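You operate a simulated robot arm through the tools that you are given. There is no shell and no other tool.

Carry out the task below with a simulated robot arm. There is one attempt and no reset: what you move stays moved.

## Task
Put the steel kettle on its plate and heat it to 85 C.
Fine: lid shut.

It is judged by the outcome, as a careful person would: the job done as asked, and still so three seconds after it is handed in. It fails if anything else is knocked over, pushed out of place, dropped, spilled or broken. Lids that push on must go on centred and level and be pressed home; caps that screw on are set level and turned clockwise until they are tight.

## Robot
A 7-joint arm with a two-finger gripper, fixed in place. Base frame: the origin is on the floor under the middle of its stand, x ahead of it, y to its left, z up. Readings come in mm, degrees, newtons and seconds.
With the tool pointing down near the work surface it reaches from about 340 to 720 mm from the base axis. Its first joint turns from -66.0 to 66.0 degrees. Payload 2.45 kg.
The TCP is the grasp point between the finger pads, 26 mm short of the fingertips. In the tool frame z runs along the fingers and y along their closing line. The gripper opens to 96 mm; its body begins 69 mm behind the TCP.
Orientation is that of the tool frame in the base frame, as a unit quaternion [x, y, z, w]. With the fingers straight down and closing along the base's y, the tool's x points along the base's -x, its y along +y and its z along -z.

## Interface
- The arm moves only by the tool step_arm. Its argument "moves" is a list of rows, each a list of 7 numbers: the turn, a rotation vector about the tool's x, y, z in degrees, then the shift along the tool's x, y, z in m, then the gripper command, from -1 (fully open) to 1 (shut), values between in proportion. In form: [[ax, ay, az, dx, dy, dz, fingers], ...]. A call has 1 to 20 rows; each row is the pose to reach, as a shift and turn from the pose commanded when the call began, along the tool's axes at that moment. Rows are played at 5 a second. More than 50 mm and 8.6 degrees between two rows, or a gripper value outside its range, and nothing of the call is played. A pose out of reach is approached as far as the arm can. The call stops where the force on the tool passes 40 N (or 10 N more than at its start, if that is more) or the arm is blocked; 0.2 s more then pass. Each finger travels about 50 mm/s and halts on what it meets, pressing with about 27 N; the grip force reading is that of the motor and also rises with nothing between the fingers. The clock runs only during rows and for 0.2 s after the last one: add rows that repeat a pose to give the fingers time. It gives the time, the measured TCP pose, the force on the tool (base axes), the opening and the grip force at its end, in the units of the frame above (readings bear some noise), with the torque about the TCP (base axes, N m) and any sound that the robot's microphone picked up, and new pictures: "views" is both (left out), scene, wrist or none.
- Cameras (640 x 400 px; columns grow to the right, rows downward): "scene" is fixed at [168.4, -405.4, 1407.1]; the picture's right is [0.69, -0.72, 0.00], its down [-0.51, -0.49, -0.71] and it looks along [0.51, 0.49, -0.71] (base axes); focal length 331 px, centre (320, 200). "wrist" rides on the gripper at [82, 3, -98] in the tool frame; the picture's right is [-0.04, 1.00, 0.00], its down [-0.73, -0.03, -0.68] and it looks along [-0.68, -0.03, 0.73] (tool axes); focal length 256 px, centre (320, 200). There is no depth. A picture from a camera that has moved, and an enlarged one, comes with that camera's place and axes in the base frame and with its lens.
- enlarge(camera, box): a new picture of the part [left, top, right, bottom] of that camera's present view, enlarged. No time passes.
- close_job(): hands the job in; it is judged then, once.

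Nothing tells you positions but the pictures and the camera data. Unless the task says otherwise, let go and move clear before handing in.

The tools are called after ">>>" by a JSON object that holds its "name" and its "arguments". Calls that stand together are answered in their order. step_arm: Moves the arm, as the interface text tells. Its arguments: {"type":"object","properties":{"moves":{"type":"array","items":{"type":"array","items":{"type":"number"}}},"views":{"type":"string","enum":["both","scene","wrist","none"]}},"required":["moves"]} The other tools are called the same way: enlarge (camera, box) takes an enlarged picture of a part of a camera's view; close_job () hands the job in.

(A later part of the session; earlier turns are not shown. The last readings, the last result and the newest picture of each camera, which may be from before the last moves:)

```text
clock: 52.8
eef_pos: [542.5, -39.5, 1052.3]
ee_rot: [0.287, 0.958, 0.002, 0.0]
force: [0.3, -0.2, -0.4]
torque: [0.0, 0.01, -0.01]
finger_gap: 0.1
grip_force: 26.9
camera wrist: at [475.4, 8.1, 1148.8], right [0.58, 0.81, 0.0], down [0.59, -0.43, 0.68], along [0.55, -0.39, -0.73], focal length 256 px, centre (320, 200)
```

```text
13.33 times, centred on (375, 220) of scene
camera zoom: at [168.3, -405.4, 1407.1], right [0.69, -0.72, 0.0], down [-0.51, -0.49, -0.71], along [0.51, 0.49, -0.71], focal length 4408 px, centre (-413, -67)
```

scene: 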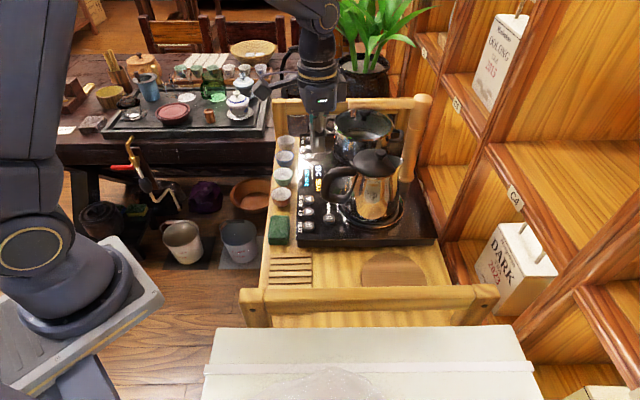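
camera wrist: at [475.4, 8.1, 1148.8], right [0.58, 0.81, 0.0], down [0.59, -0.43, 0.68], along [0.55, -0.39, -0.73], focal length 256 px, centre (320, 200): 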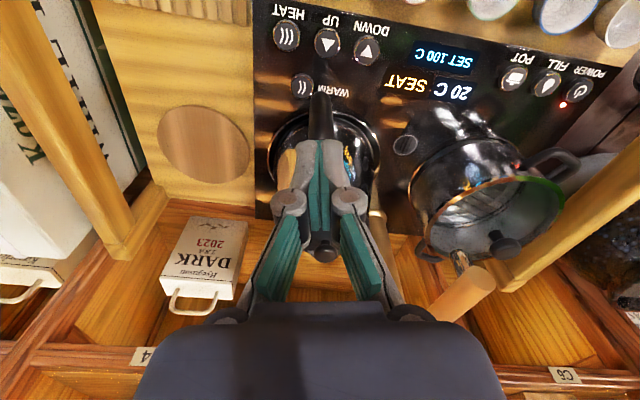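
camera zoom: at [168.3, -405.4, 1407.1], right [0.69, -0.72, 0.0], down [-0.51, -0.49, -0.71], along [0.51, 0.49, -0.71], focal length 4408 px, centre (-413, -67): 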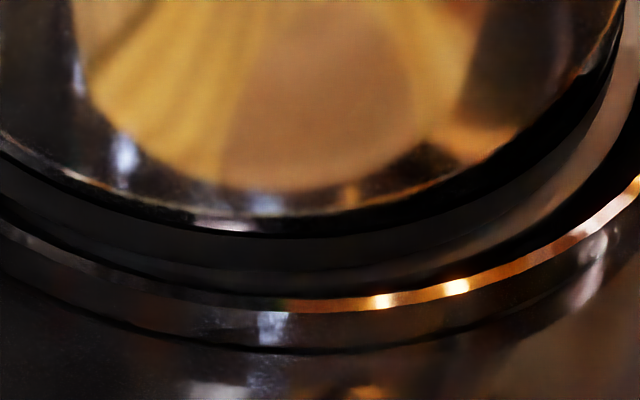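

By these measures the kettle is centred to within a millimetre or two, but its base may be riding a couple of millimetres high on the plate's bevel. A light downward press on the knob should settle it home, so I'll move the closed fingertips above the knob.

>>> {"name": "step_arm", "arguments": {"moves": [[0, 0, 0, -0.015, 0, 0, 1], [0, 0, 0, -0.035, 0, 0, 1], [0, 0, 0, -0.055, 0, 0, 1], [0, 0, 0, -0.075, 0.001, 0, 1], [0, 0, 0, -0.095, 0.001, 0, 1], [0, 0, 0, -0.115, 0.001, 0, 1], [0, 0, 0, -0.128, 0.001, 0, 1], [0, 0, 0, -0.1366, 0.001, 0, 1], [0, 0, 0, -0.1366, 0.001, 0, 1]], "views": "both"}}

>>> {"name": "enlarge", "arguments": {"camera": "scene", "box": [330, 120, 430, 230]}}

>>> {"name": "enlarge", "arguments": {"camera": "wrist", "box": [230, 20, 410, 200]}}

```text
clock: 54.8
eef_pos: [656.1, -112.9, 1051.7]
ee_rot: [0.287, 0.958, 0.002, 0.001]
force: [-0.3, 0.4, -0.1]
torque: [-0.02, 0.04, 0.0]
finger_gap: 0.1
grip_force: 26.8
camera wrist: at [589.6, -66.2, 1149.7], right [0.58, 0.81, 0.0], down [0.59, -0.43, 0.68], along [0.55, -0.39, -0.73], focal length 256 px, centre (320, 200)
```

scene: 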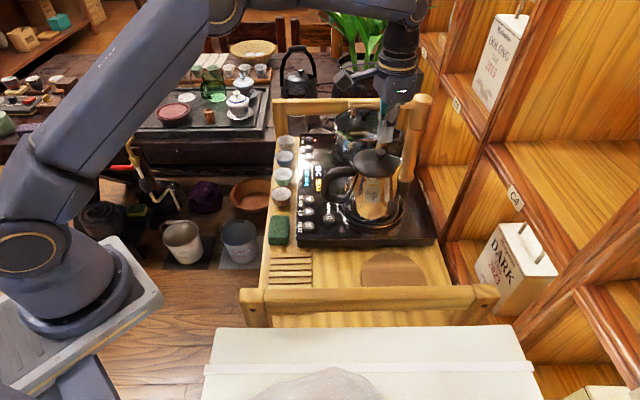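
wrist: 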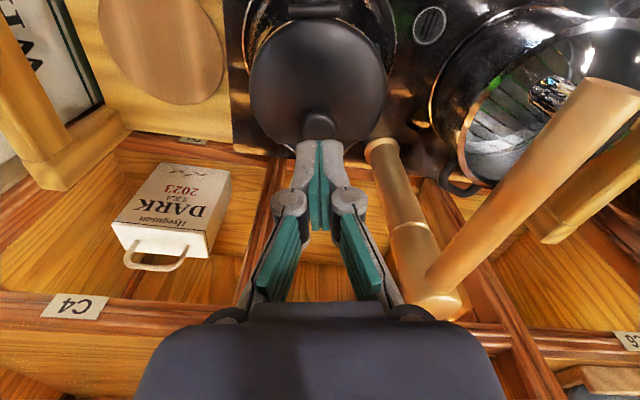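

```text
3.64 times, centred on (380, 175) of scene
camera zoom: at [168.4, -405.4, 1407.1], right [0.69, -0.72, 0.0], down [-0.51, -0.49, -0.71], along [0.51, 0.49, -0.71], focal length 1202 px, centre (102, 291)
```

zoom: 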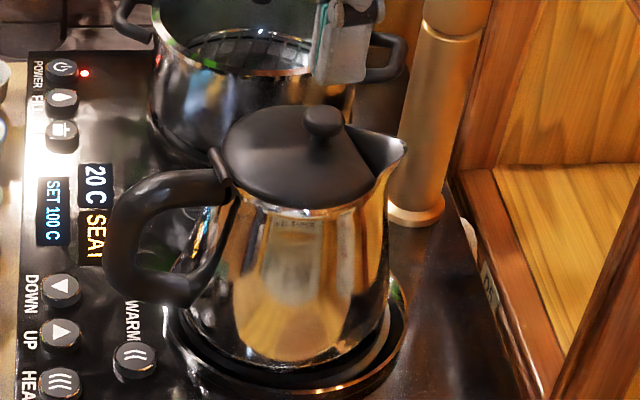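

```text
2.22 times, centred on (320, 110) of wrist
camera zoom: at [589.6, -66.2, 1149.7], right [0.58, 0.81, 0.0], down [0.59, -0.43, 0.68], along [0.55, -0.39, -0.73], focal length 569 px, centre (320, 400)
```

zoom: 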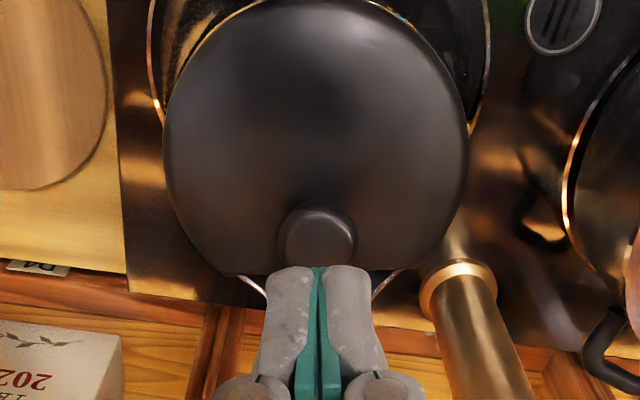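

I can see the knob just behind the fingertips. I'll shift back 5 mm over it, come down and press lightly in 1 mm steps.

>>> {"name": "step_arm", "arguments": {"moves": [[0, 0, 0, 0.005, -0.0014, 0.006, 1], [0, 0, 0, 0.005, -0.0014, 0.013, 1], [0, 0, 0, 0.005, -0.0014, 0.018, 1], [0, 0, 0, 0.005, -0.0014, 0.02, 1], [0, 0, 0, 0.005, -0.0014, 0.021, 1], [0, 0, 0, 0.005, -0.0014, 0.022, 1]], "views": "wrist"}}

>>> {"name": "enlarge", "arguments": {"camera": "scene", "box": [330, 120, 430, 230]}}

```text
clock: 56.2
eef_pos: [650.5, -112.0, 1029.8]
ee_rot: [0.289, 0.957, 0.001, 0.0]
force: [0.2, -1.0, 0.1]
torque: [0.02, -0.01, 0.02]
finger_gap: 0.0
grip_force: 26.6
camera wrist: at [585.1, -65.2, 1127.3], right [0.58, 0.81, 0.0], down [0.59, -0.43, 0.68], along [0.55, -0.39, -0.73], focal length 256 px, centre (320, 200)
```

wrist: 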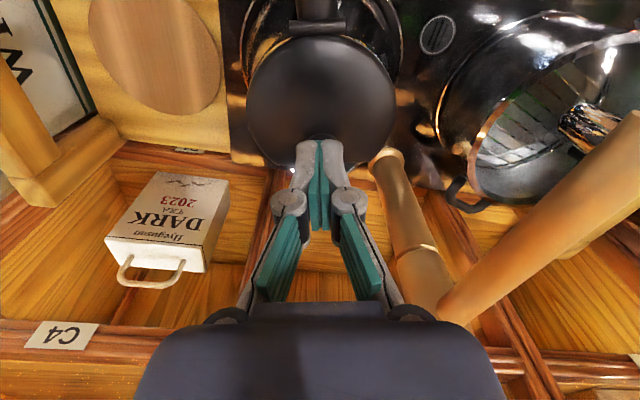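

```text
3.64 times, centred on (380, 175) of scene
camera zoom: at [168.4, -405.4, 1407.1], right [0.69, -0.72, 0.0], down [-0.51, -0.49, -0.71], along [0.51, 0.49, -0.71], focal length 1202 px, centre (102, 291)
```

zoom: 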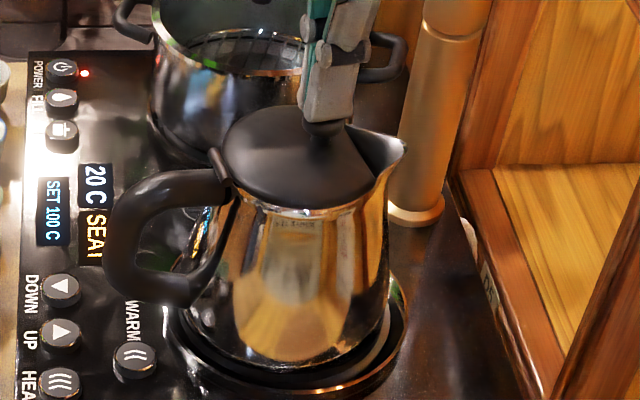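

There's no contact yet. I'll continue down gently.

>>> {"name": "step_arm", "arguments": {"moves": [[0, 0, 0, 0, 0, 0.001, 1], [0, 0, 0, 0, 0, 0.002, 1], [0, 0, 0, 0, 0, 0.003, 1], [0, 0, 0, 0, 0, 0.003, 1]], "views": "none"}}

```text
clock: 57.2
eef_pos: [651.7, -112.4, 1026.1]
ee_rot: [0.287, 0.958, 0.002, 0.001]
force: [0.7, 0.0, 0.9]
torque: [-0.02, -0.03, 0.0]
finger_gap: 0.2
grip_force: 27.4
```

>>> {"name": "step_arm", "arguments": {"moves": [[0, 0, 0, 0, 0, 0.001, 1], [0, 0, 0, 0, 0, 0.002, 1], [0, 0, 0, 0, 0, 0.002, 1]], "views": "none"}}

```text
clock: 58.0
eef_pos: [652.0, -113.8, 1025.2]
ee_rot: [0.288, 0.958, 0.002, 0.002]
force: [1.6, -3.0, 17.1]
torque: [-0.09, -0.03, 0.04]
finger_gap: 5.9
grip_force: 27.0
```

I'm now pressing with about 17 N. I'll check the display.

>>> {"name": "enlarge", "arguments": {"camera": "scene", "box": [290, 130, 420, 240]}}

>>> {"name": "enlarge", "arguments": {"camera": "scene", "box": [300, 150, 340, 190]}}

>>> {"name": "enlarge", "arguments": {"camera": "scene", "box": [340, 180, 410, 235]}}

```text
3.64 times, centred on (355, 185) of scene
camera zoom: at [168.0, -405.4, 1407.1], right [0.69, -0.72, 0.0], down [-0.51, -0.49, -0.71], along [0.51, 0.49, -0.7], focal length 1202 px, centre (193, 254)
```

zoom: 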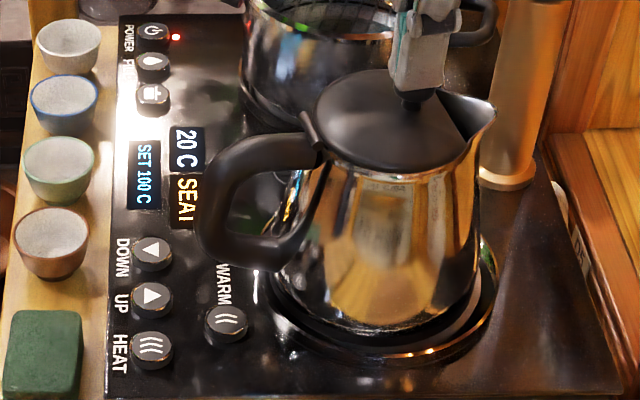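

```text
10.00 times, centred on (320, 170) of scene
camera zoom: at [168.0, -405.4, 1407.1], right [0.69, -0.72, 0.0], down [-0.51, -0.49, -0.71], along [0.51, 0.49, -0.7], focal length 3306 px, centre (320, 500)
```

zoom: 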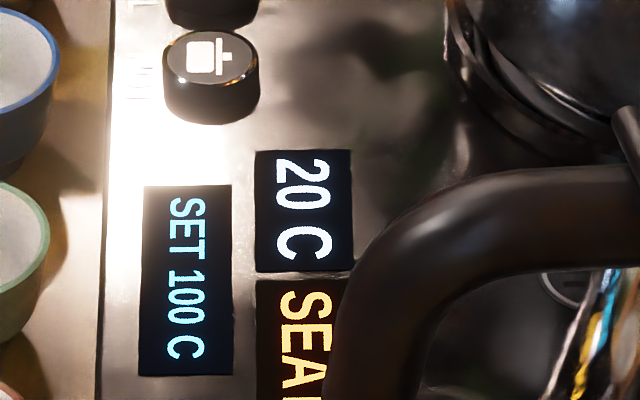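

```text
7.27 times, centred on (375, 208) of scene
camera zoom: at [168.0, -405.4, 1407.1], right [0.69, -0.72, 0.0], down [-0.51, -0.49, -0.71], along [0.51, 0.49, -0.7], focal length 2404 px, centre (-80, 146)
```

zoom: 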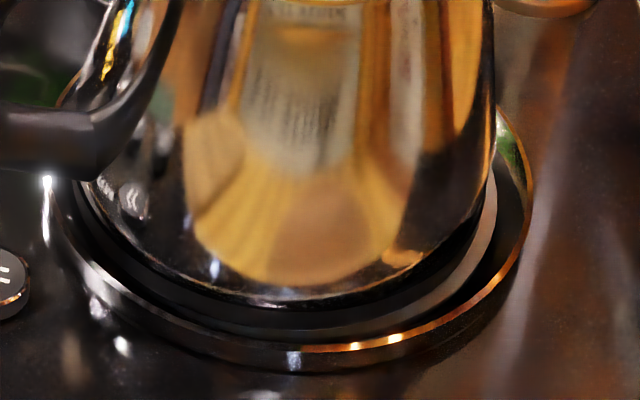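

Pressing doesn't clear SEAT, so the kettle is already down on the plate. I'll lift off, move over the DOWN button near (557, 9), and turn the gripper so its narrow side faces the handle. From there I can check the panel and the kettle from a new angle.

>>> {"name": "step_arm", "arguments": {"moves": [[0, 0, 0, 0, 0, -0.02, 1], [0, 0, 0, 0, 0, -0.05, 1], [0, 0, 7, 0.015, 0.005, -0.05, 1], [0, 0, 14, 0.035, 0.012, -0.05, 1], [0, 0, 21, 0.055, 0.018, -0.05, 1], [0, 0, 28, 0.075, 0.025, -0.05, 1], [0, 0, 35, 0.095, 0.032, -0.05, 1], [0, 0, 42, 0.115, 0.038, -0.05, 1], [0, 0, 47, 0.132, 0.044, -0.05, 1], [0, 0, 51.6, 0.1466, 0.049, -0.05, 1], [0, 0, 51.6, 0.1466, 0.049, -0.05, 1]], "views": "both"}}

>>> {"name": "enlarge", "arguments": {"camera": "wrist", "box": [220, 0, 460, 160]}}

```text
clock: 60.4
eef_pos: [557.1, 11.2, 1074.7]
ee_rot: [0.676, 0.737, 0.001, -0.001]
force: [0.1, 0.0, -0.4]
torque: [0.01, -0.01, -0.01]
finger_gap: 0.1
grip_force: 27.4
camera wrist: at [552.1, 91.1, 1172.4], right [1.0, 0.04, 0.0], down [0.03, -0.74, 0.68], along [0.03, -0.68, -0.74], focal length 256 px, centre (320, 200)
```

scene: 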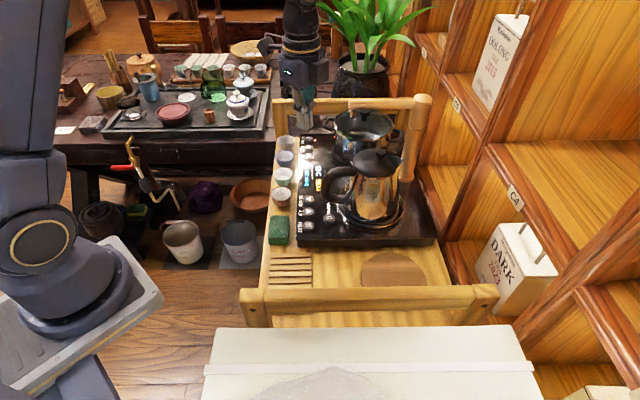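
wrist: 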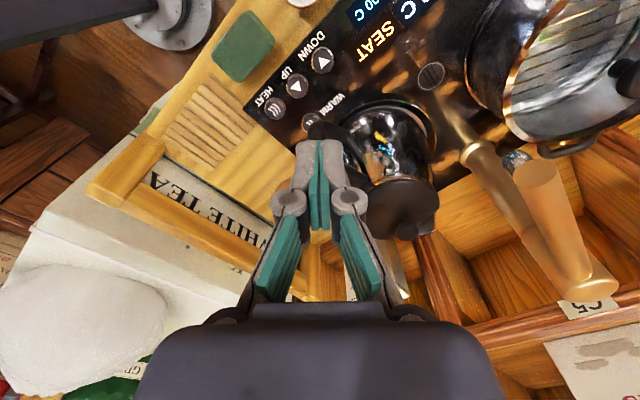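

```text
2.50 times, centred on (340, 80) of wrist
camera zoom: at [552.1, 91.1, 1172.4], right [1.0, 0.04, 0.0], down [0.03, -0.74, 0.68], along [0.03, -0.68, -0.74], focal length 640 px, centre (270, 500)
```

zoom: 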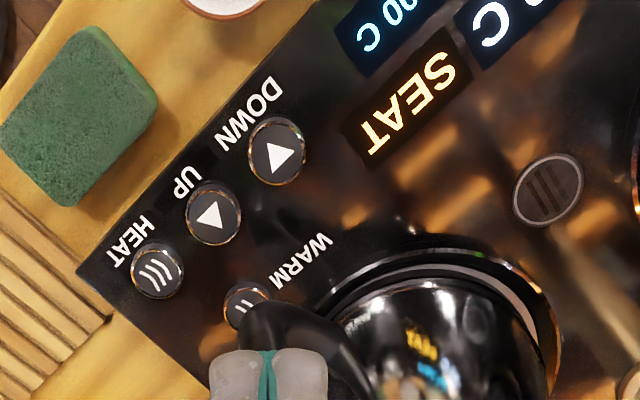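

This view shows the other side of the plate. I'll zoom in on the gap between base and ring here.

>>> {"name": "enlarge", "arguments": {"camera": "wrist", "box": [335, 85, 445, 175]}}

>>> {"name": "enlarge", "arguments": {"camera": "wrist", "box": [390, 90, 440, 150]}}

>>> {"name": "enlarge", "arguments": {"camera": "wrist", "box": [335, 85, 395, 135]}}

```text
4.44 times, centred on (390, 130) of wrist
camera zoom: at [552.1, 91.1, 1172.4], right [1.0, 0.04, 0.0], down [0.03, -0.74, 0.68], along [0.03, -0.68, -0.74], focal length 1138 px, centre (9, 511)
```

zoom: 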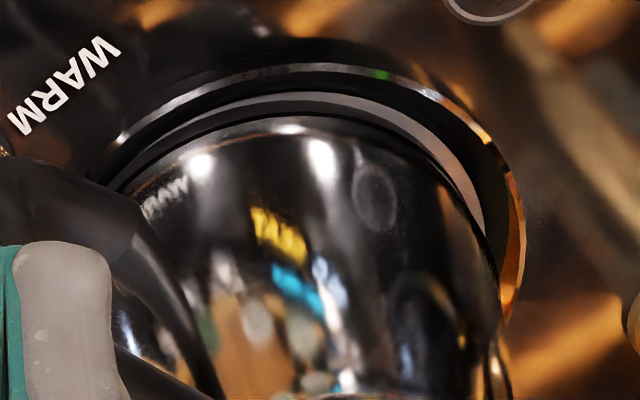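

```text
6.67 times, centred on (415, 120) of wrist
camera zoom: at [552.1, 91.1, 1172.4], right [1.0, 0.04, 0.0], down [0.03, -0.74, 0.68], along [0.03, -0.68, -0.74], focal length 1707 px, centre (-313, 733)
```

zoom: 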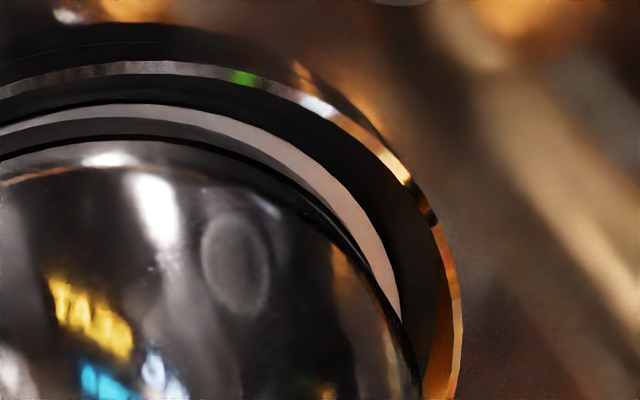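

```text
8.00 times, centred on (365, 110) of wrist
camera zoom: at [552.1, 91.1, 1172.4], right [1.0, 0.04, 0.0], down [0.03, -0.74, 0.68], along [0.03, -0.68, -0.74], focal length 2048 px, centre (-40, 920)
```

zoom: 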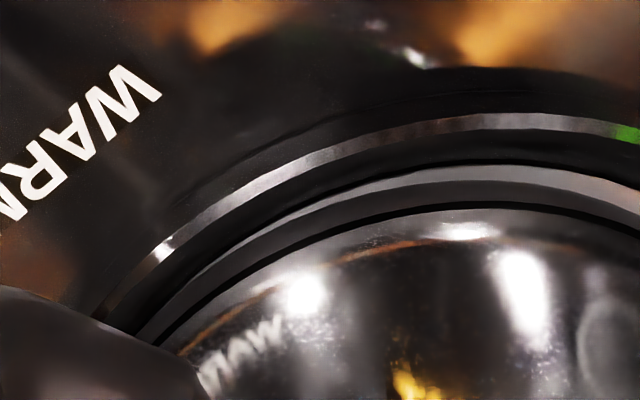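

From this side, the exposed strip of plate is wider on the +x side: the base is offset by about 2–3 mm, mostly toward -e. A small push of the body along bearing ~27° from the open front-left side should centre it. I'll swing round to that side at height first.

>>> {"name": "step_arm", "arguments": {"moves": [[0, 0, -8, -0.01, -0.001, 0, 1], [0, 0, -16, -0.022, -0.002, 0, 1], [0, 0, -24, -0.034, -0.003, 0, 1], [0, 0, -32, -0.046, -0.004, 0, 1], [0, 0, -40, -0.058, -0.005, 0, 1], [0, 0, -48, -0.07, -0.006, 0, 1], [0, 0, -56, -0.082, -0.007, 0, 1], [0, 0, -64, -0.094, -0.008, 0, 1], [0, 0, -72, -0.106, -0.009, 0, 1], [0, 0, -80, -0.118, -0.01, 0, 1], [0, 0, -88, -0.13, -0.0105, 0, 1], [0, 0, -96, -0.142, -0.011, 0, 1], [0, 0, -104, -0.154, -0.0115, 0, 1], [0, 0, -112.5, -0.1668, -0.0117, 0, 1], [0, 0, -112.5, -0.1668, -0.0117, 0, 1]], "views": "both"}}

>>> {"name": "enlarge", "arguments": {"camera": "wrist", "box": [230, 60, 410, 200]}}

```text
clock: 63.6
eef_pos: [559.4, -157.6, 1074.3]
ee_rot: [-0.239, 0.971, 0.003, 0.002]
force: [-1.1, 0.3, 1.3]
torque: [-0.03, -0.01, -0.01]
finger_gap: 0.0
grip_force: 26.7
camera wrist: at [485.4, -192.8, 1171.4], right [-0.43, 0.9, 0.0], down [0.66, 0.31, 0.68], along [0.61, 0.29, -0.73], focal length 256 px, centre (320, 200)
```

scene: 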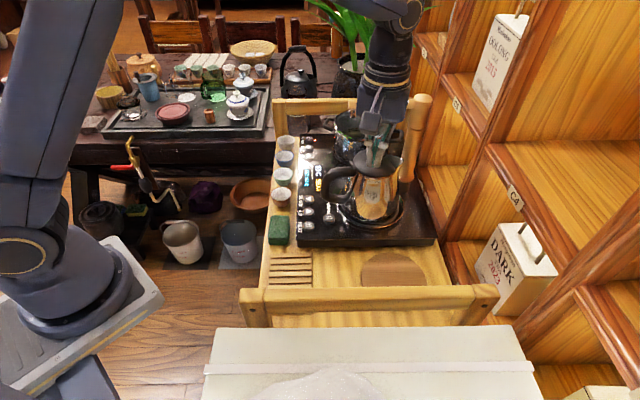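
wrist: 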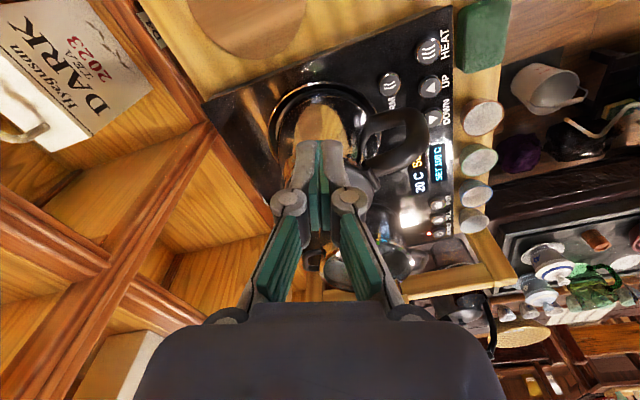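

```text
2.86 times, centred on (320, 130) of wrist
camera zoom: at [485.4, -192.8, 1171.4], right [-0.43, 0.9, 0.0], down [0.66, 0.31, 0.68], along [0.61, 0.29, -0.73], focal length 731 px, centre (320, 400)
```

zoom: 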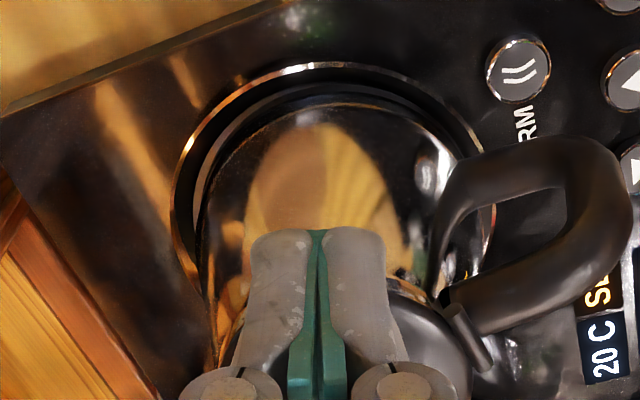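

This is a good view of the base from the front. I'll zoom in on the strips of plate around it.

>>> {"name": "enlarge", "arguments": {"camera": "wrist", "box": [262, 78, 322, 138]}}

>>> {"name": "enlarge", "arguments": {"camera": "wrist", "box": [322, 78, 382, 138]}}

>>> {"name": "enlarge", "arguments": {"camera": "wrist", "box": [262, 100, 292, 140]}}

```text
6.67 times, centred on (292, 108) of wrist
camera zoom: at [485.4, -192.8, 1171.4], right [-0.43, 0.9, 0.0], down [0.66, 0.31, 0.68], along [0.61, 0.29, -0.73], focal length 1707 px, centre (507, 813)
```

zoom: 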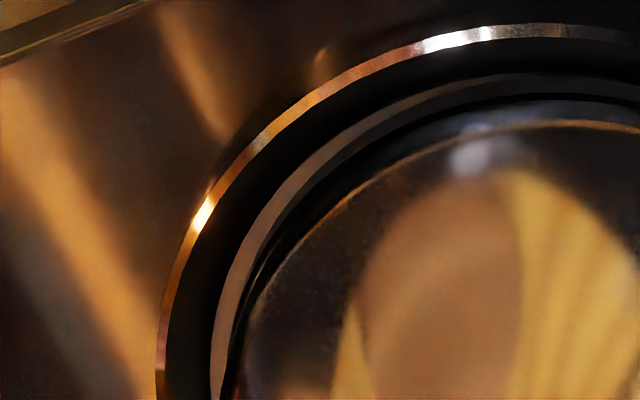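

```text
6.67 times, centred on (352, 108) of wrist
camera zoom: at [485.4, -192.8, 1171.4], right [-0.43, 0.9, 0.0], down [0.66, 0.31, 0.68], along [0.61, 0.29, -0.73], focal length 1707 px, centre (107, 813)
```

zoom: 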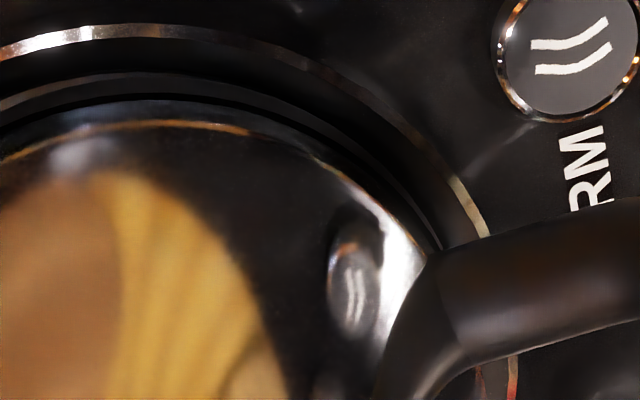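

```text
10.00 times, centred on (277, 120) of wrist
camera zoom: at [485.4, -192.8, 1171.4], right [-0.43, 0.9, 0.0], down [0.66, 0.31, 0.68], along [0.61, 0.29, -0.73], focal length 2560 px, centre (750, 1000)
```

zoom: 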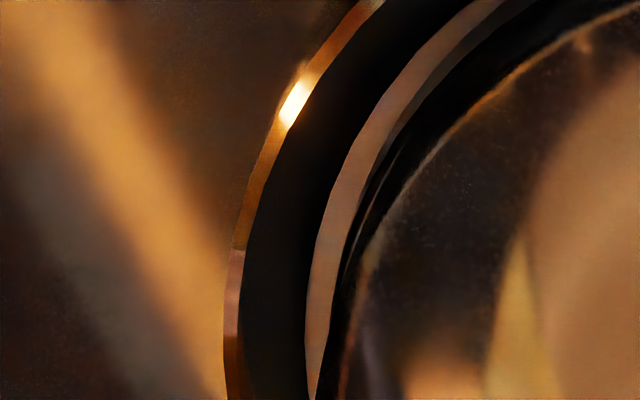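

With both views combined, the base is within about 2 mm of the plate centre, and it was closer still when first set down, so position isn't obviously what keeps SEAT lit. I'll see how the panel responds to the DOWN button at about (558, 10), which I need anyway. I'll move back above it.

>>> {"name": "step_arm", "arguments": {"moves": [[0, 0, 8, -0.005, 0.01, 0, 1], [0, 0, 16, -0.011, 0.021, 0, 1], [0, 0, 24, -0.016, 0.032, 0, 1], [0, 0, 32, -0.022, 0.043, 0, 1], [0, 0, 40, -0.027, 0.053, 0, 1], [0, 0, 48, -0.033, 0.064, 0, 1], [0, 0, 56, -0.038, 0.075, 0, 1], [0, 0, 64, -0.044, 0.085, 0, 1], [0, 0, 72, -0.05, 0.096, 0, 1], [0, 0, 80, -0.055, 0.106, 0, 1], [0, 0, 88, -0.06, 0.117, 0, 1], [0, 0, 96, -0.066, 0.128, 0, 1], [0, 0, 104, -0.072, 0.139, 0, 1], [0, 0, 112, -0.077, 0.149, 0.01, 1], [0, 0, 112.5, -0.077, 0.149, 0.035, 1], [0, 0, 112.5, -0.077, 0.149, 0.06, 1], [0, 0, 112.5, -0.077, 0.149, 0.085, 1], [0, 0, 112.5, -0.077, 0.149, 0.11, 1], [0, 0, 112.5, -0.077, 0.149, 0.11, 1]], "views": "both"}}

>>> {"name": "enlarge", "arguments": {"camera": "wrist", "box": [220, 60, 440, 240]}}

>>> {"name": "enlarge", "arguments": {"camera": "scene", "box": [280, 120, 420, 250]}}

```text
clock: 67.6
eef_pos: [559.9, 11.3, 964.1]
ee_rot: [0.677, 0.736, 0.002, -0.001]
force: [0.0, 0.5, 0.1]
torque: [-0.01, 0.01, -0.03]
finger_gap: 0.0
grip_force: 26.9
camera wrist: at [555.2, 91.8, 1062.1], right [1.0, 0.05, 0.0], down [0.03, -0.74, 0.68], along [0.03, -0.68, -0.74], focal length 256 px, centre (320, 200)
```

scene: 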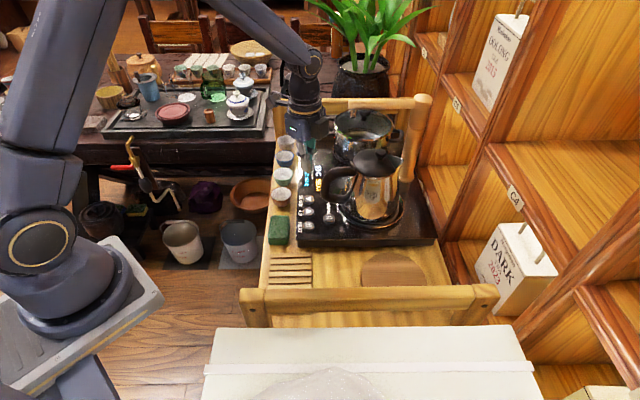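
wrist: 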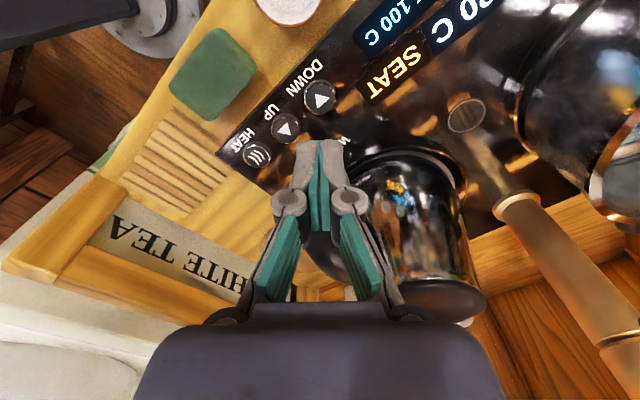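

```text
2.22 times, centred on (330, 150) of wrist
camera zoom: at [555.2, 91.8, 1062.1], right [1.0, 0.05, 0.0], down [0.03, -0.74, 0.68], along [0.03, -0.68, -0.74], focal length 569 px, centre (298, 311)
```

zoom: 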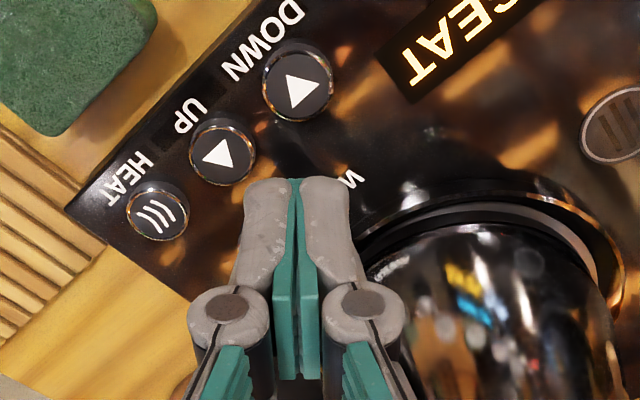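

```text
3.08 times, centred on (350, 185) of scene
camera zoom: at [168.4, -405.4, 1407.1], right [0.69, -0.72, 0.0], down [-0.51, -0.49, -0.71], along [0.51, 0.49, -0.71], focal length 1017 px, centre (228, 246)
```

zoom: 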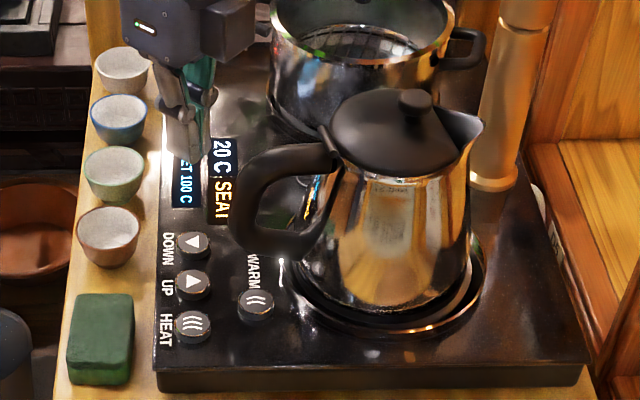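

The fingertips are directly over DOWN. I'll descend to about 10 mm above it and verify.

>>> {"name": "step_arm", "arguments": {"moves": [[0, 0, 0, -0.001, -0.0008, 0.02, 1], [0, 0, 0, -0.001, -0.0008, 0.04, 1], [0, 0, 0, -0.001, -0.0008, 0.06, 1], [0, 0, 0, -0.001, -0.0008, 0.073, 1], [0, 0, 0, -0.001, -0.0008, 0.08, 1], [0, 0, 0, -0.001, -0.0008, 0.08, 1]], "views": "both"}}

>>> {"name": "enlarge", "arguments": {"camera": "wrist", "box": [220, 60, 440, 240]}}

>>> {"name": "enlarge", "arguments": {"camera": "scene", "box": [280, 120, 420, 250]}}

```text
clock: 69.0
eef_pos: [558.7, 8.3, 883.4]
ee_rot: [0.676, 0.737, 0.002, -0.001]
force: [0.1, 1.3, 0.1]
torque: [-0.01, -0.03, 0.0]
finger_gap: 0.2
grip_force: 26.9
camera wrist: at [554.2, 90.4, 982.2], right [1.0, 0.05, 0.0], down [0.03, -0.74, 0.68], along [0.03, -0.68, -0.74], focal length 256 px, centre (320, 200)
```

scene: 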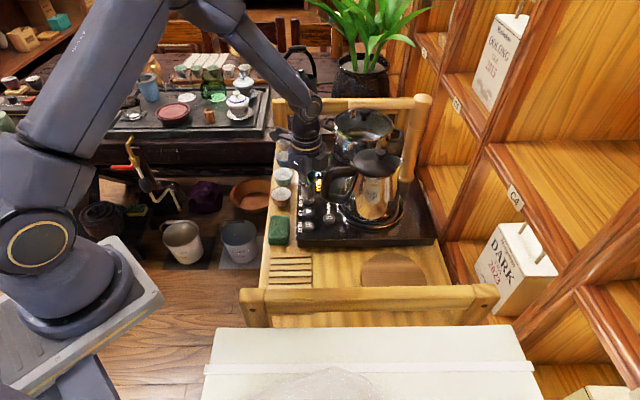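
wrist: 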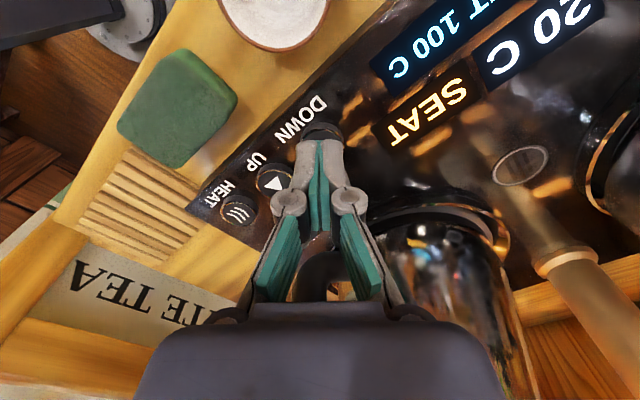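

```text
2.22 times, centred on (330, 150) of wrist
camera zoom: at [554.2, 90.4, 982.2], right [1.0, 0.05, 0.0], down [0.03, -0.74, 0.68], along [0.03, -0.68, -0.74], focal length 569 px, centre (298, 311)
```

zoom: 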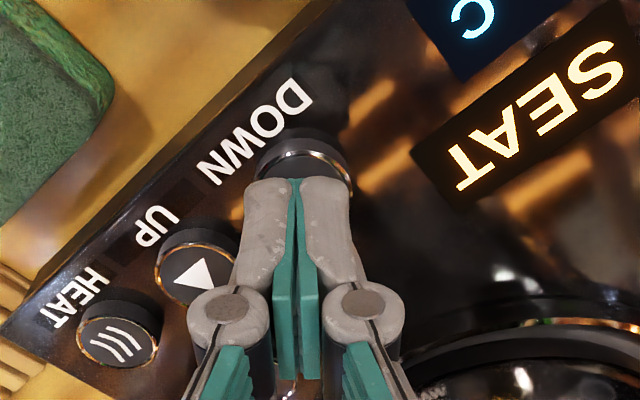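

```text
3.08 times, centred on (350, 185) of scene
camera zoom: at [168.4, -405.4, 1407.1], right [0.69, -0.72, 0.0], down [-0.51, -0.49, -0.71], along [0.51, 0.49, -0.71], focal length 1017 px, centre (228, 246)
```

zoom: 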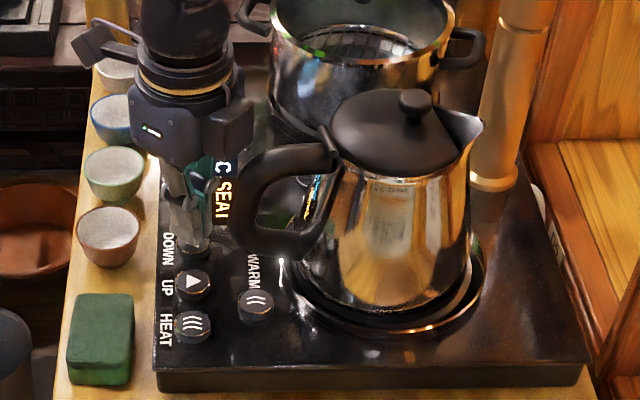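

The fingertips sit just above DOWN, clear of the handle. I'll press down slowly.

>>> {"name": "step_arm", "arguments": {"moves": [[0, 0, 0, 0, 0, 0.002, 1], [0, 0, 0, 0, 0, 0.004, 1], [0, 0, 0, 0, 0, 0.005, 1], [0, 0, 0, 0, 0, 0.006, 1], [0, 0, 0, 0, 0, 0.007, 1]], "views": "none"}}

```text
clock: 70.2
eef_pos: [557.4, 9.9, 876.5]
ee_rot: [0.676, 0.737, 0.001, -0.002]
force: [0.0, -0.1, -0.2]
torque: [0.02, 0.0, 0.01]
finger_gap: 0.0
grip_force: 27.5
```

>>> {"name": "step_arm", "arguments": {"moves": [[0, 0, 0, 0, 0, 0.001, 1], [0, 0, 0, 0, 0, 0.002, 1], [0, 0, 0, 0, 0, 0.003, 1]], "views": "none"}}

```text
clock: 71.0
eef_pos: [558.5, 9.5, 874.4]
ee_rot: [0.675, 0.737, 0.002, -0.001]
force: [-0.4, 0.0, -0.1]
torque: [0.02, 0.03, 0.04]
finger_gap: 0.1
grip_force: 26.9
```

>>> {"name": "step_arm", "arguments": {"moves": [[0, 0, 0, 0, 0, 0.001, 1], [0, 0, 0, 0, 0, 0.002, 1], [0, 0, 0, 0, 0, 0.003, 1]], "views": "wrist"}}

```text
clock: 71.8
eef_pos: [558.4, 9.2, 870.1]
ee_rot: [0.676, 0.737, 0.002, -0.001]
force: [-1.7, -0.4, 3.1]
torque: [-0.04, -0.01, -0.01]
finger_gap: 6.1
grip_force: 28.3
heard: click
camera wrist: at [553.9, 91.0, 969.3], right [1.0, 0.05, 0.0], down [0.03, -0.74, 0.68], along [0.03, -0.68, -0.74], focal length 256 px, centre (320, 200)
```

wrist: 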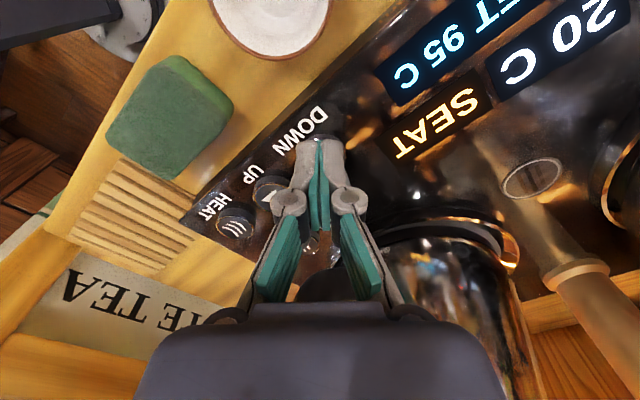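

A click, and the display now reads SET 95 C, so each press is 5 degrees. I'll release and press again.

>>> {"name": "step_arm", "arguments": {"moves": [[0, 0, 0, 0, 0, -0.003, 1], [0, 0, 0, 0, 0, -0.006, 1], [0, 0, 0, 0, 0, -0.006, 1], [0, 0, 0, 0, 0, -0.003, 1], [0, 0, 0, 0, 0, -0.002, 1], [0, 0, 0, 0, 0, -0.001, 1], [0, 0, 0, 0, 0, 0, 1]], "views": "wrist"}}

```text
clock: 73.4
eef_pos: [558.9, 9.6, 871.5]
ee_rot: [0.676, 0.737, 0.002, 0.0]
force: [1.5, 0.0, 1.8]
torque: [0.01, -0.02, -0.03]
finger_gap: 6.0
grip_force: 28.0
heard: click
camera wrist: at [554.0, 90.8, 969.8], right [1.0, 0.05, 0.0], down [0.03, -0.74, 0.68], along [0.03, -0.68, -0.74], focal length 256 px, centre (320, 200)
```

wrist: 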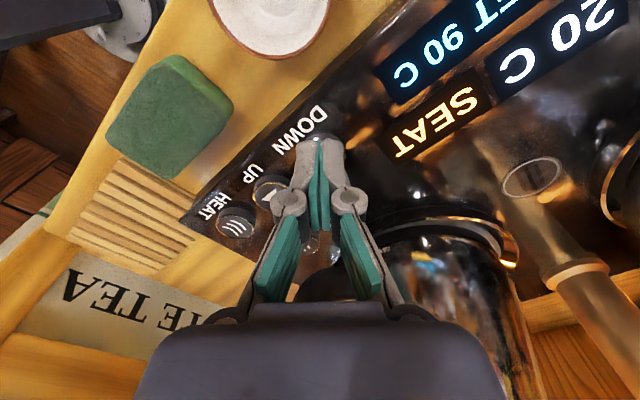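

The display now reads SET 90 C. One more press of DOWN brings it to 85.

>>> {"name": "step_arm", "arguments": {"moves": [[0, 0, 0, 0, 0, -0.003, 1], [0, 0, 0, 0, 0, -0.006, 1], [0, 0, 0, 0, 0, -0.006, 1], [0, 0, 0, 0, 0, -0.003, 1], [0, 0, 0, 0, 0, -0.002, 1], [0, 0, 0, 0, 0, -0.001, 1], [0, 0, 0, 0, 0, 0, 1]], "views": "wrist"}}

```text
clock: 75.0
eef_pos: [557.9, 9.1, 871.5]
ee_rot: [0.676, 0.737, 0.003, -0.001]
force: [0.0, -0.2, 2.2]
torque: [0.0, 0.01, 0.03]
finger_gap: 6.0
grip_force: 28.3
heard: click
camera wrist: at [554.0, 90.4, 970.0], right [1.0, 0.05, 0.0], down [0.03, -0.74, 0.68], along [0.03, -0.68, -0.74], focal length 256 px, centre (320, 200)
```

wrist: 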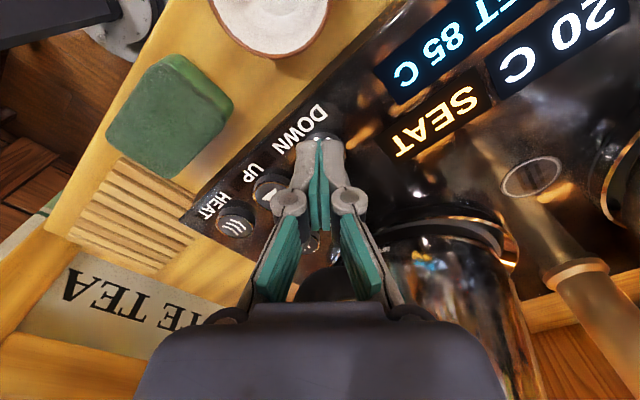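

SET now reads 85 C. I'll rise clear of the handle, turn the gripper to yaw 0, and move over HEAT at about (500, -48).

>>> {"name": "step_arm", "arguments": {"moves": [[0, 0, 0, 0, 0, -0.02, 1], [0, 0, 0, 0, 0, -0.05, 1], [0, 0, 0, 0, 0, -0.09, 1], [0, 0, -8, -0.005, -0.006, -0.09, 1], [0, 0, -16, -0.01, -0.012, -0.09, 1], [0, 0, -24, -0.015, -0.018, -0.09, 1], [0, 0, -32, -0.02, -0.024, -0.09, 1], [0, 0, -40, -0.025, -0.03, -0.09, 1], [0, 0, -48, -0.03, -0.036, -0.09, 1], [0, 0, -56, -0.035, -0.042, -0.09, 1], [0, 0, -64, -0.04, -0.048, -0.09, 1], [0, 0, -72, -0.045, -0.054, -0.09, 1], [0, 0, -79, -0.049, -0.059, -0.09, 1], [0, 0, -85, -0.0525, -0.0625, -0.09, 1], [0, 0, -85, -0.0525, -0.0625, -0.09, 1]], "views": "both"}}

>>> {"name": "enlarge", "arguments": {"camera": "wrist", "box": [220, 20, 440, 200]}}

```text
clock: 78.2
eef_pos: [501.1, -49.3, 961.1]
ee_rot: [-0.002, 1.0, 0.003, 0.0]
force: [0.7, -0.2, -0.9]
torque: [0.0, -0.02, 0.0]
finger_gap: 0.0
grip_force: 28.4
camera wrist: at [419.1, -46.0, 1058.7], right [0.04, 1.0, 0.0], down [0.73, -0.03, 0.68], along [0.68, -0.02, -0.73], focal length 256 px, centre (320, 200)
```

scene: 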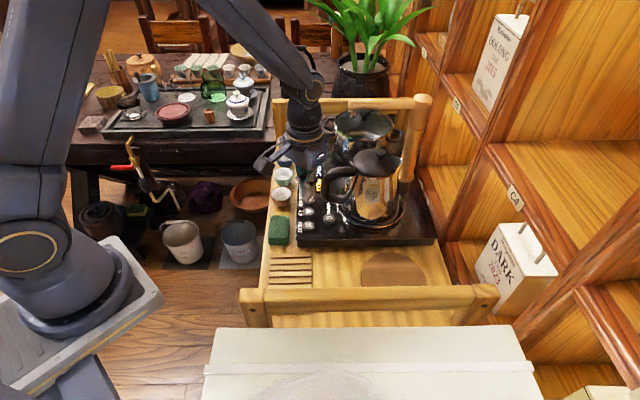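
wrist: 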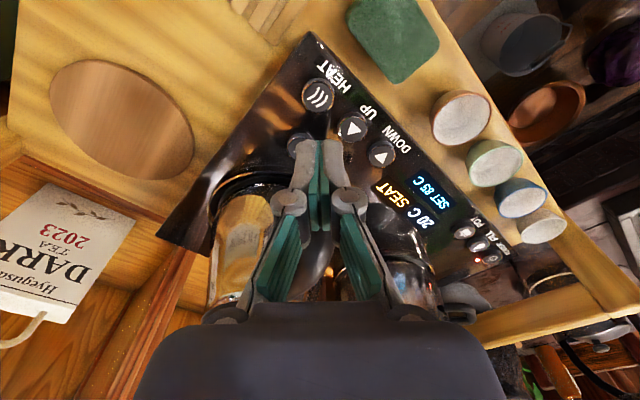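

```text
2.22 times, centred on (330, 110) of wrist
camera zoom: at [419.1, -46.0, 1058.7], right [0.04, 1.0, 0.0], down [0.73, -0.03, 0.68], along [0.68, -0.02, -0.73], focal length 569 px, centre (298, 400)
```

zoom: 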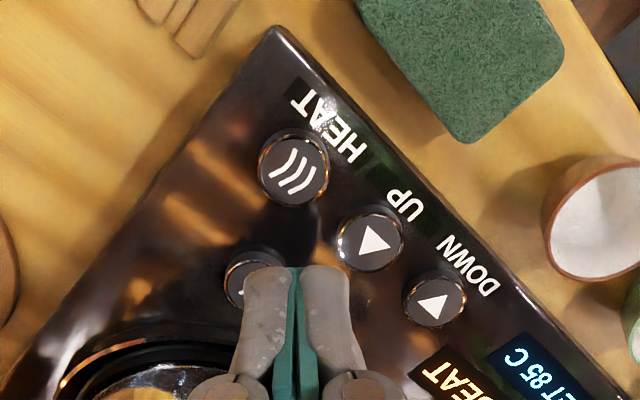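

HEAT is just about below the fingertips, within 2 mm. I'll correct that and descend to just above it.

>>> {"name": "step_arm", "arguments": {"moves": [[0, 0, 0, 0.0013, -0.0015, 0.02, 1], [0, 0, 0, 0.0013, -0.0015, 0.04, 1], [0, 0, 0, 0.0013, -0.0015, 0.06, 1], [0, 0, 0, 0.0013, -0.0015, 0.075, 1], [0, 0, 0, 0.0013, -0.0015, 0.083, 1], [0, 0, 0, 0.0013, -0.0015, 0.083, 1]], "views": "both"}}

>>> {"name": "enlarge", "arguments": {"camera": "wrist", "box": [220, 60, 440, 240]}}

>>> {"name": "enlarge", "arguments": {"camera": "scene", "box": [280, 120, 420, 250]}}

```text
clock: 79.6
eef_pos: [499.8, -49.2, 878.5]
ee_rot: [0.0, 1.0, 0.001, 0.001]
force: [-0.2, -0.7, 0.8]
torque: [0.0, 0.01, 0.01]
finger_gap: 0.0
grip_force: 28.8
camera wrist: at [418.1, -46.7, 975.7], right [0.04, 1.0, 0.0], down [0.73, -0.03, 0.68], along [0.68, -0.02, -0.73], focal length 256 px, centre (320, 200)
```

scene: 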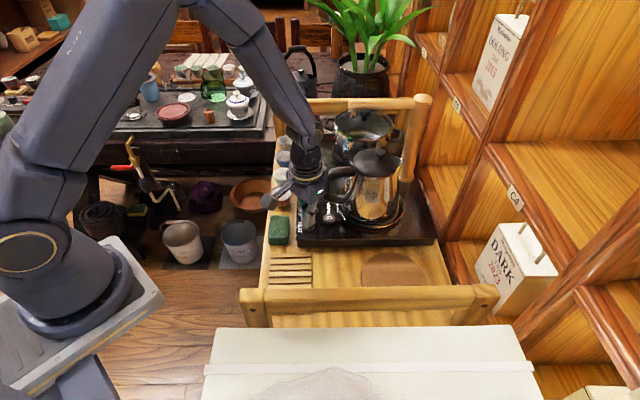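
wrist: 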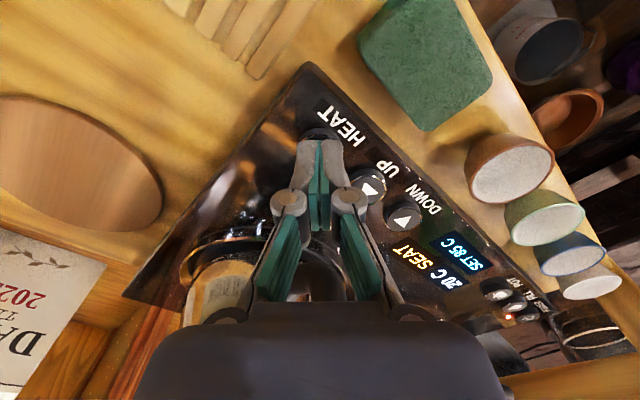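

```text
2.22 times, centred on (330, 150) of wrist
camera zoom: at [418.1, -46.7, 975.7], right [0.04, 1.0, 0.0], down [0.73, -0.03, 0.68], along [0.68, -0.02, -0.73], focal length 569 px, centre (298, 311)
```

zoom: 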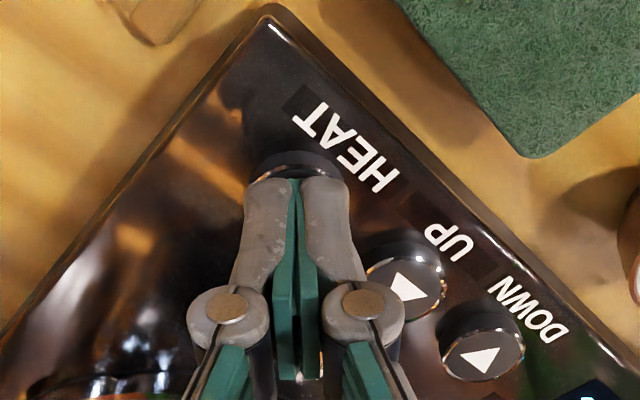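

```text
3.08 times, centred on (350, 185) of scene
camera zoom: at [168.4, -405.4, 1407.1], right [0.69, -0.72, 0.0], down [-0.51, -0.49, -0.71], along [0.51, 0.49, -0.71], focal length 1017 px, centre (228, 246)
```

zoom: 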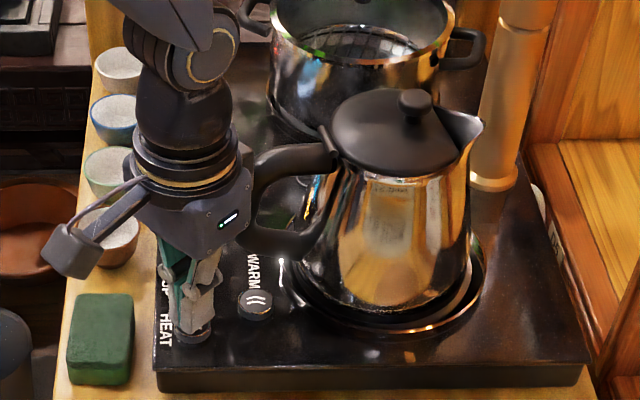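

I'm right above HEAT and clear of the handle. Pressing now.

>>> {"name": "step_arm", "arguments": {"moves": [[0, 0, 0, 0, 0, 0.003, 1], [0, 0, 0, 0, 0, 0.005, 1], [0, 0, 0, 0, 0, 0.006, 1], [0, 0, 0, 0, 0, 0.007, 1], [0, 0, 0, 0, 0, 0.008, 1]], "views": "wrist"}}

>>> {"name": "enlarge", "arguments": {"camera": "wrist", "box": [370, 200, 560, 340]}}

```text
clock: 80.8
eef_pos: [499.8, -49.0, 870.5]
ee_rot: [-0.001, 1.0, 0.002, 0.002]
force: [1.0, -2.3, 5.1]
torque: [-0.06, 0.0, -0.01]
finger_gap: 6.0
grip_force: 28.0
heard: click
camera wrist: at [417.8, -46.3, 968.2], right [0.04, 1.0, 0.0], down [0.73, -0.03, 0.68], along [0.68, -0.03, -0.73], focal length 256 px, centre (320, 200)
```

wrist: 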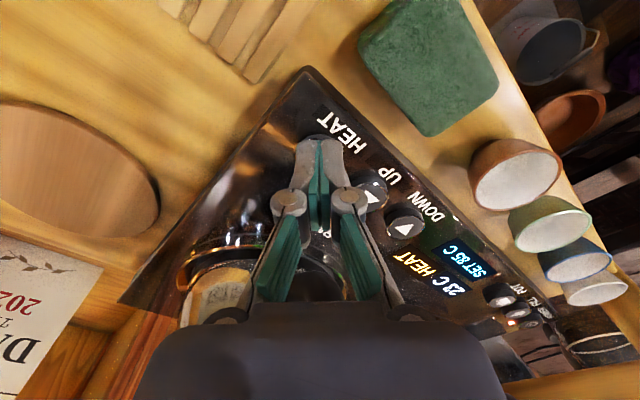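

```text
2.86 times, centred on (465, 270) of wrist
camera zoom: at [417.8, -46.3, 968.2], right [0.04, 1.0, 0.0], down [0.73, -0.03, 0.68], along [0.68, -0.03, -0.73], focal length 731 px, centre (-94, 0)
```

zoom: 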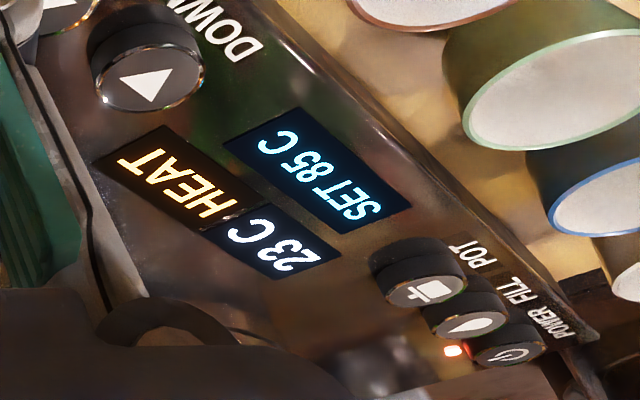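

Click: the status now reads HEAT, 23 C, SET 85 C, so it's heating. I'll lift off, back away clear, and watch the temperature.

>>> {"name": "step_arm", "arguments": {"moves": [[0, 0, 0, 0, 0, -0.01, 1], [0, 0, 0, 0, 0, -0.03, 1], [0, 0, 0, 0, 0, -0.06, 1], [0, 0, 0, 0, 0, -0.09, 1], [0, 0, 0, 0.02, 0.01, -0.12, 1], [0, 0, 0, 0.04, 0.02, -0.14, 1], [0, 0, 0, 0.06, 0.03, -0.16, 1], [0, 0, 0, 0.06, 0.03, -0.16, 1]], "views": "both"}}

>>> {"name": "enlarge", "arguments": {"camera": "scene", "box": [280, 120, 420, 250]}}

```text
clock: 82.6
eef_pos: [436.4, -20.4, 1029.4]
ee_rot: [0.001, 1.0, 0.001, 0.002]
force: [-0.4, 0.0, -0.2]
torque: [0.0, -0.02, 0.02]
finger_gap: 0.0
grip_force: 28.4
camera wrist: at [356.0, -16.4, 1127.9], right [0.04, 1.0, 0.0], down [0.73, -0.03, 0.68], along [0.68, -0.03, -0.73], focal length 256 px, centre (320, 200)
```

scene: 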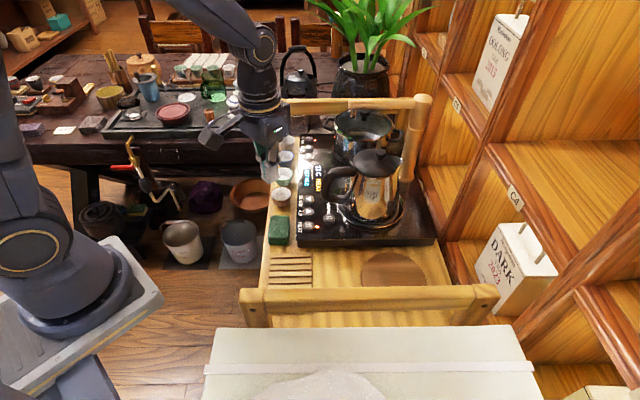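
wrist: 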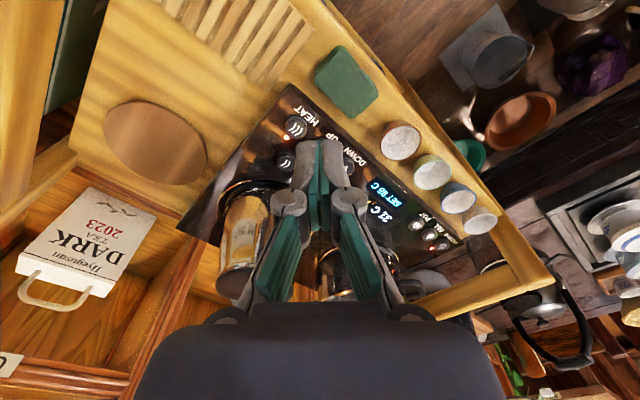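

```text
3.08 times, centred on (350, 185) of scene
camera zoom: at [168.3, -405.4, 1407.1], right [0.69, -0.72, 0.0], down [-0.51, -0.49, -0.71], along [0.51, 0.49, -0.71], focal length 1017 px, centre (228, 246)
```

zoom: 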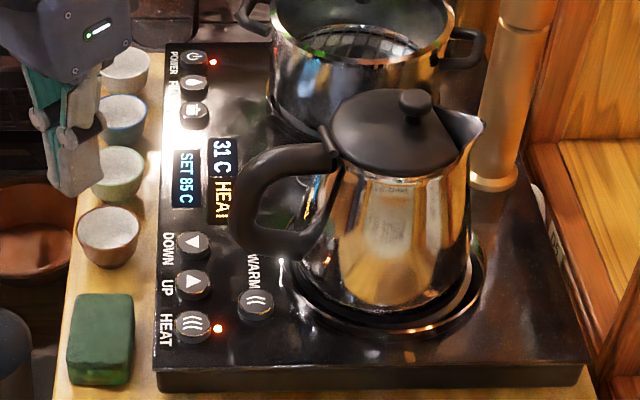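

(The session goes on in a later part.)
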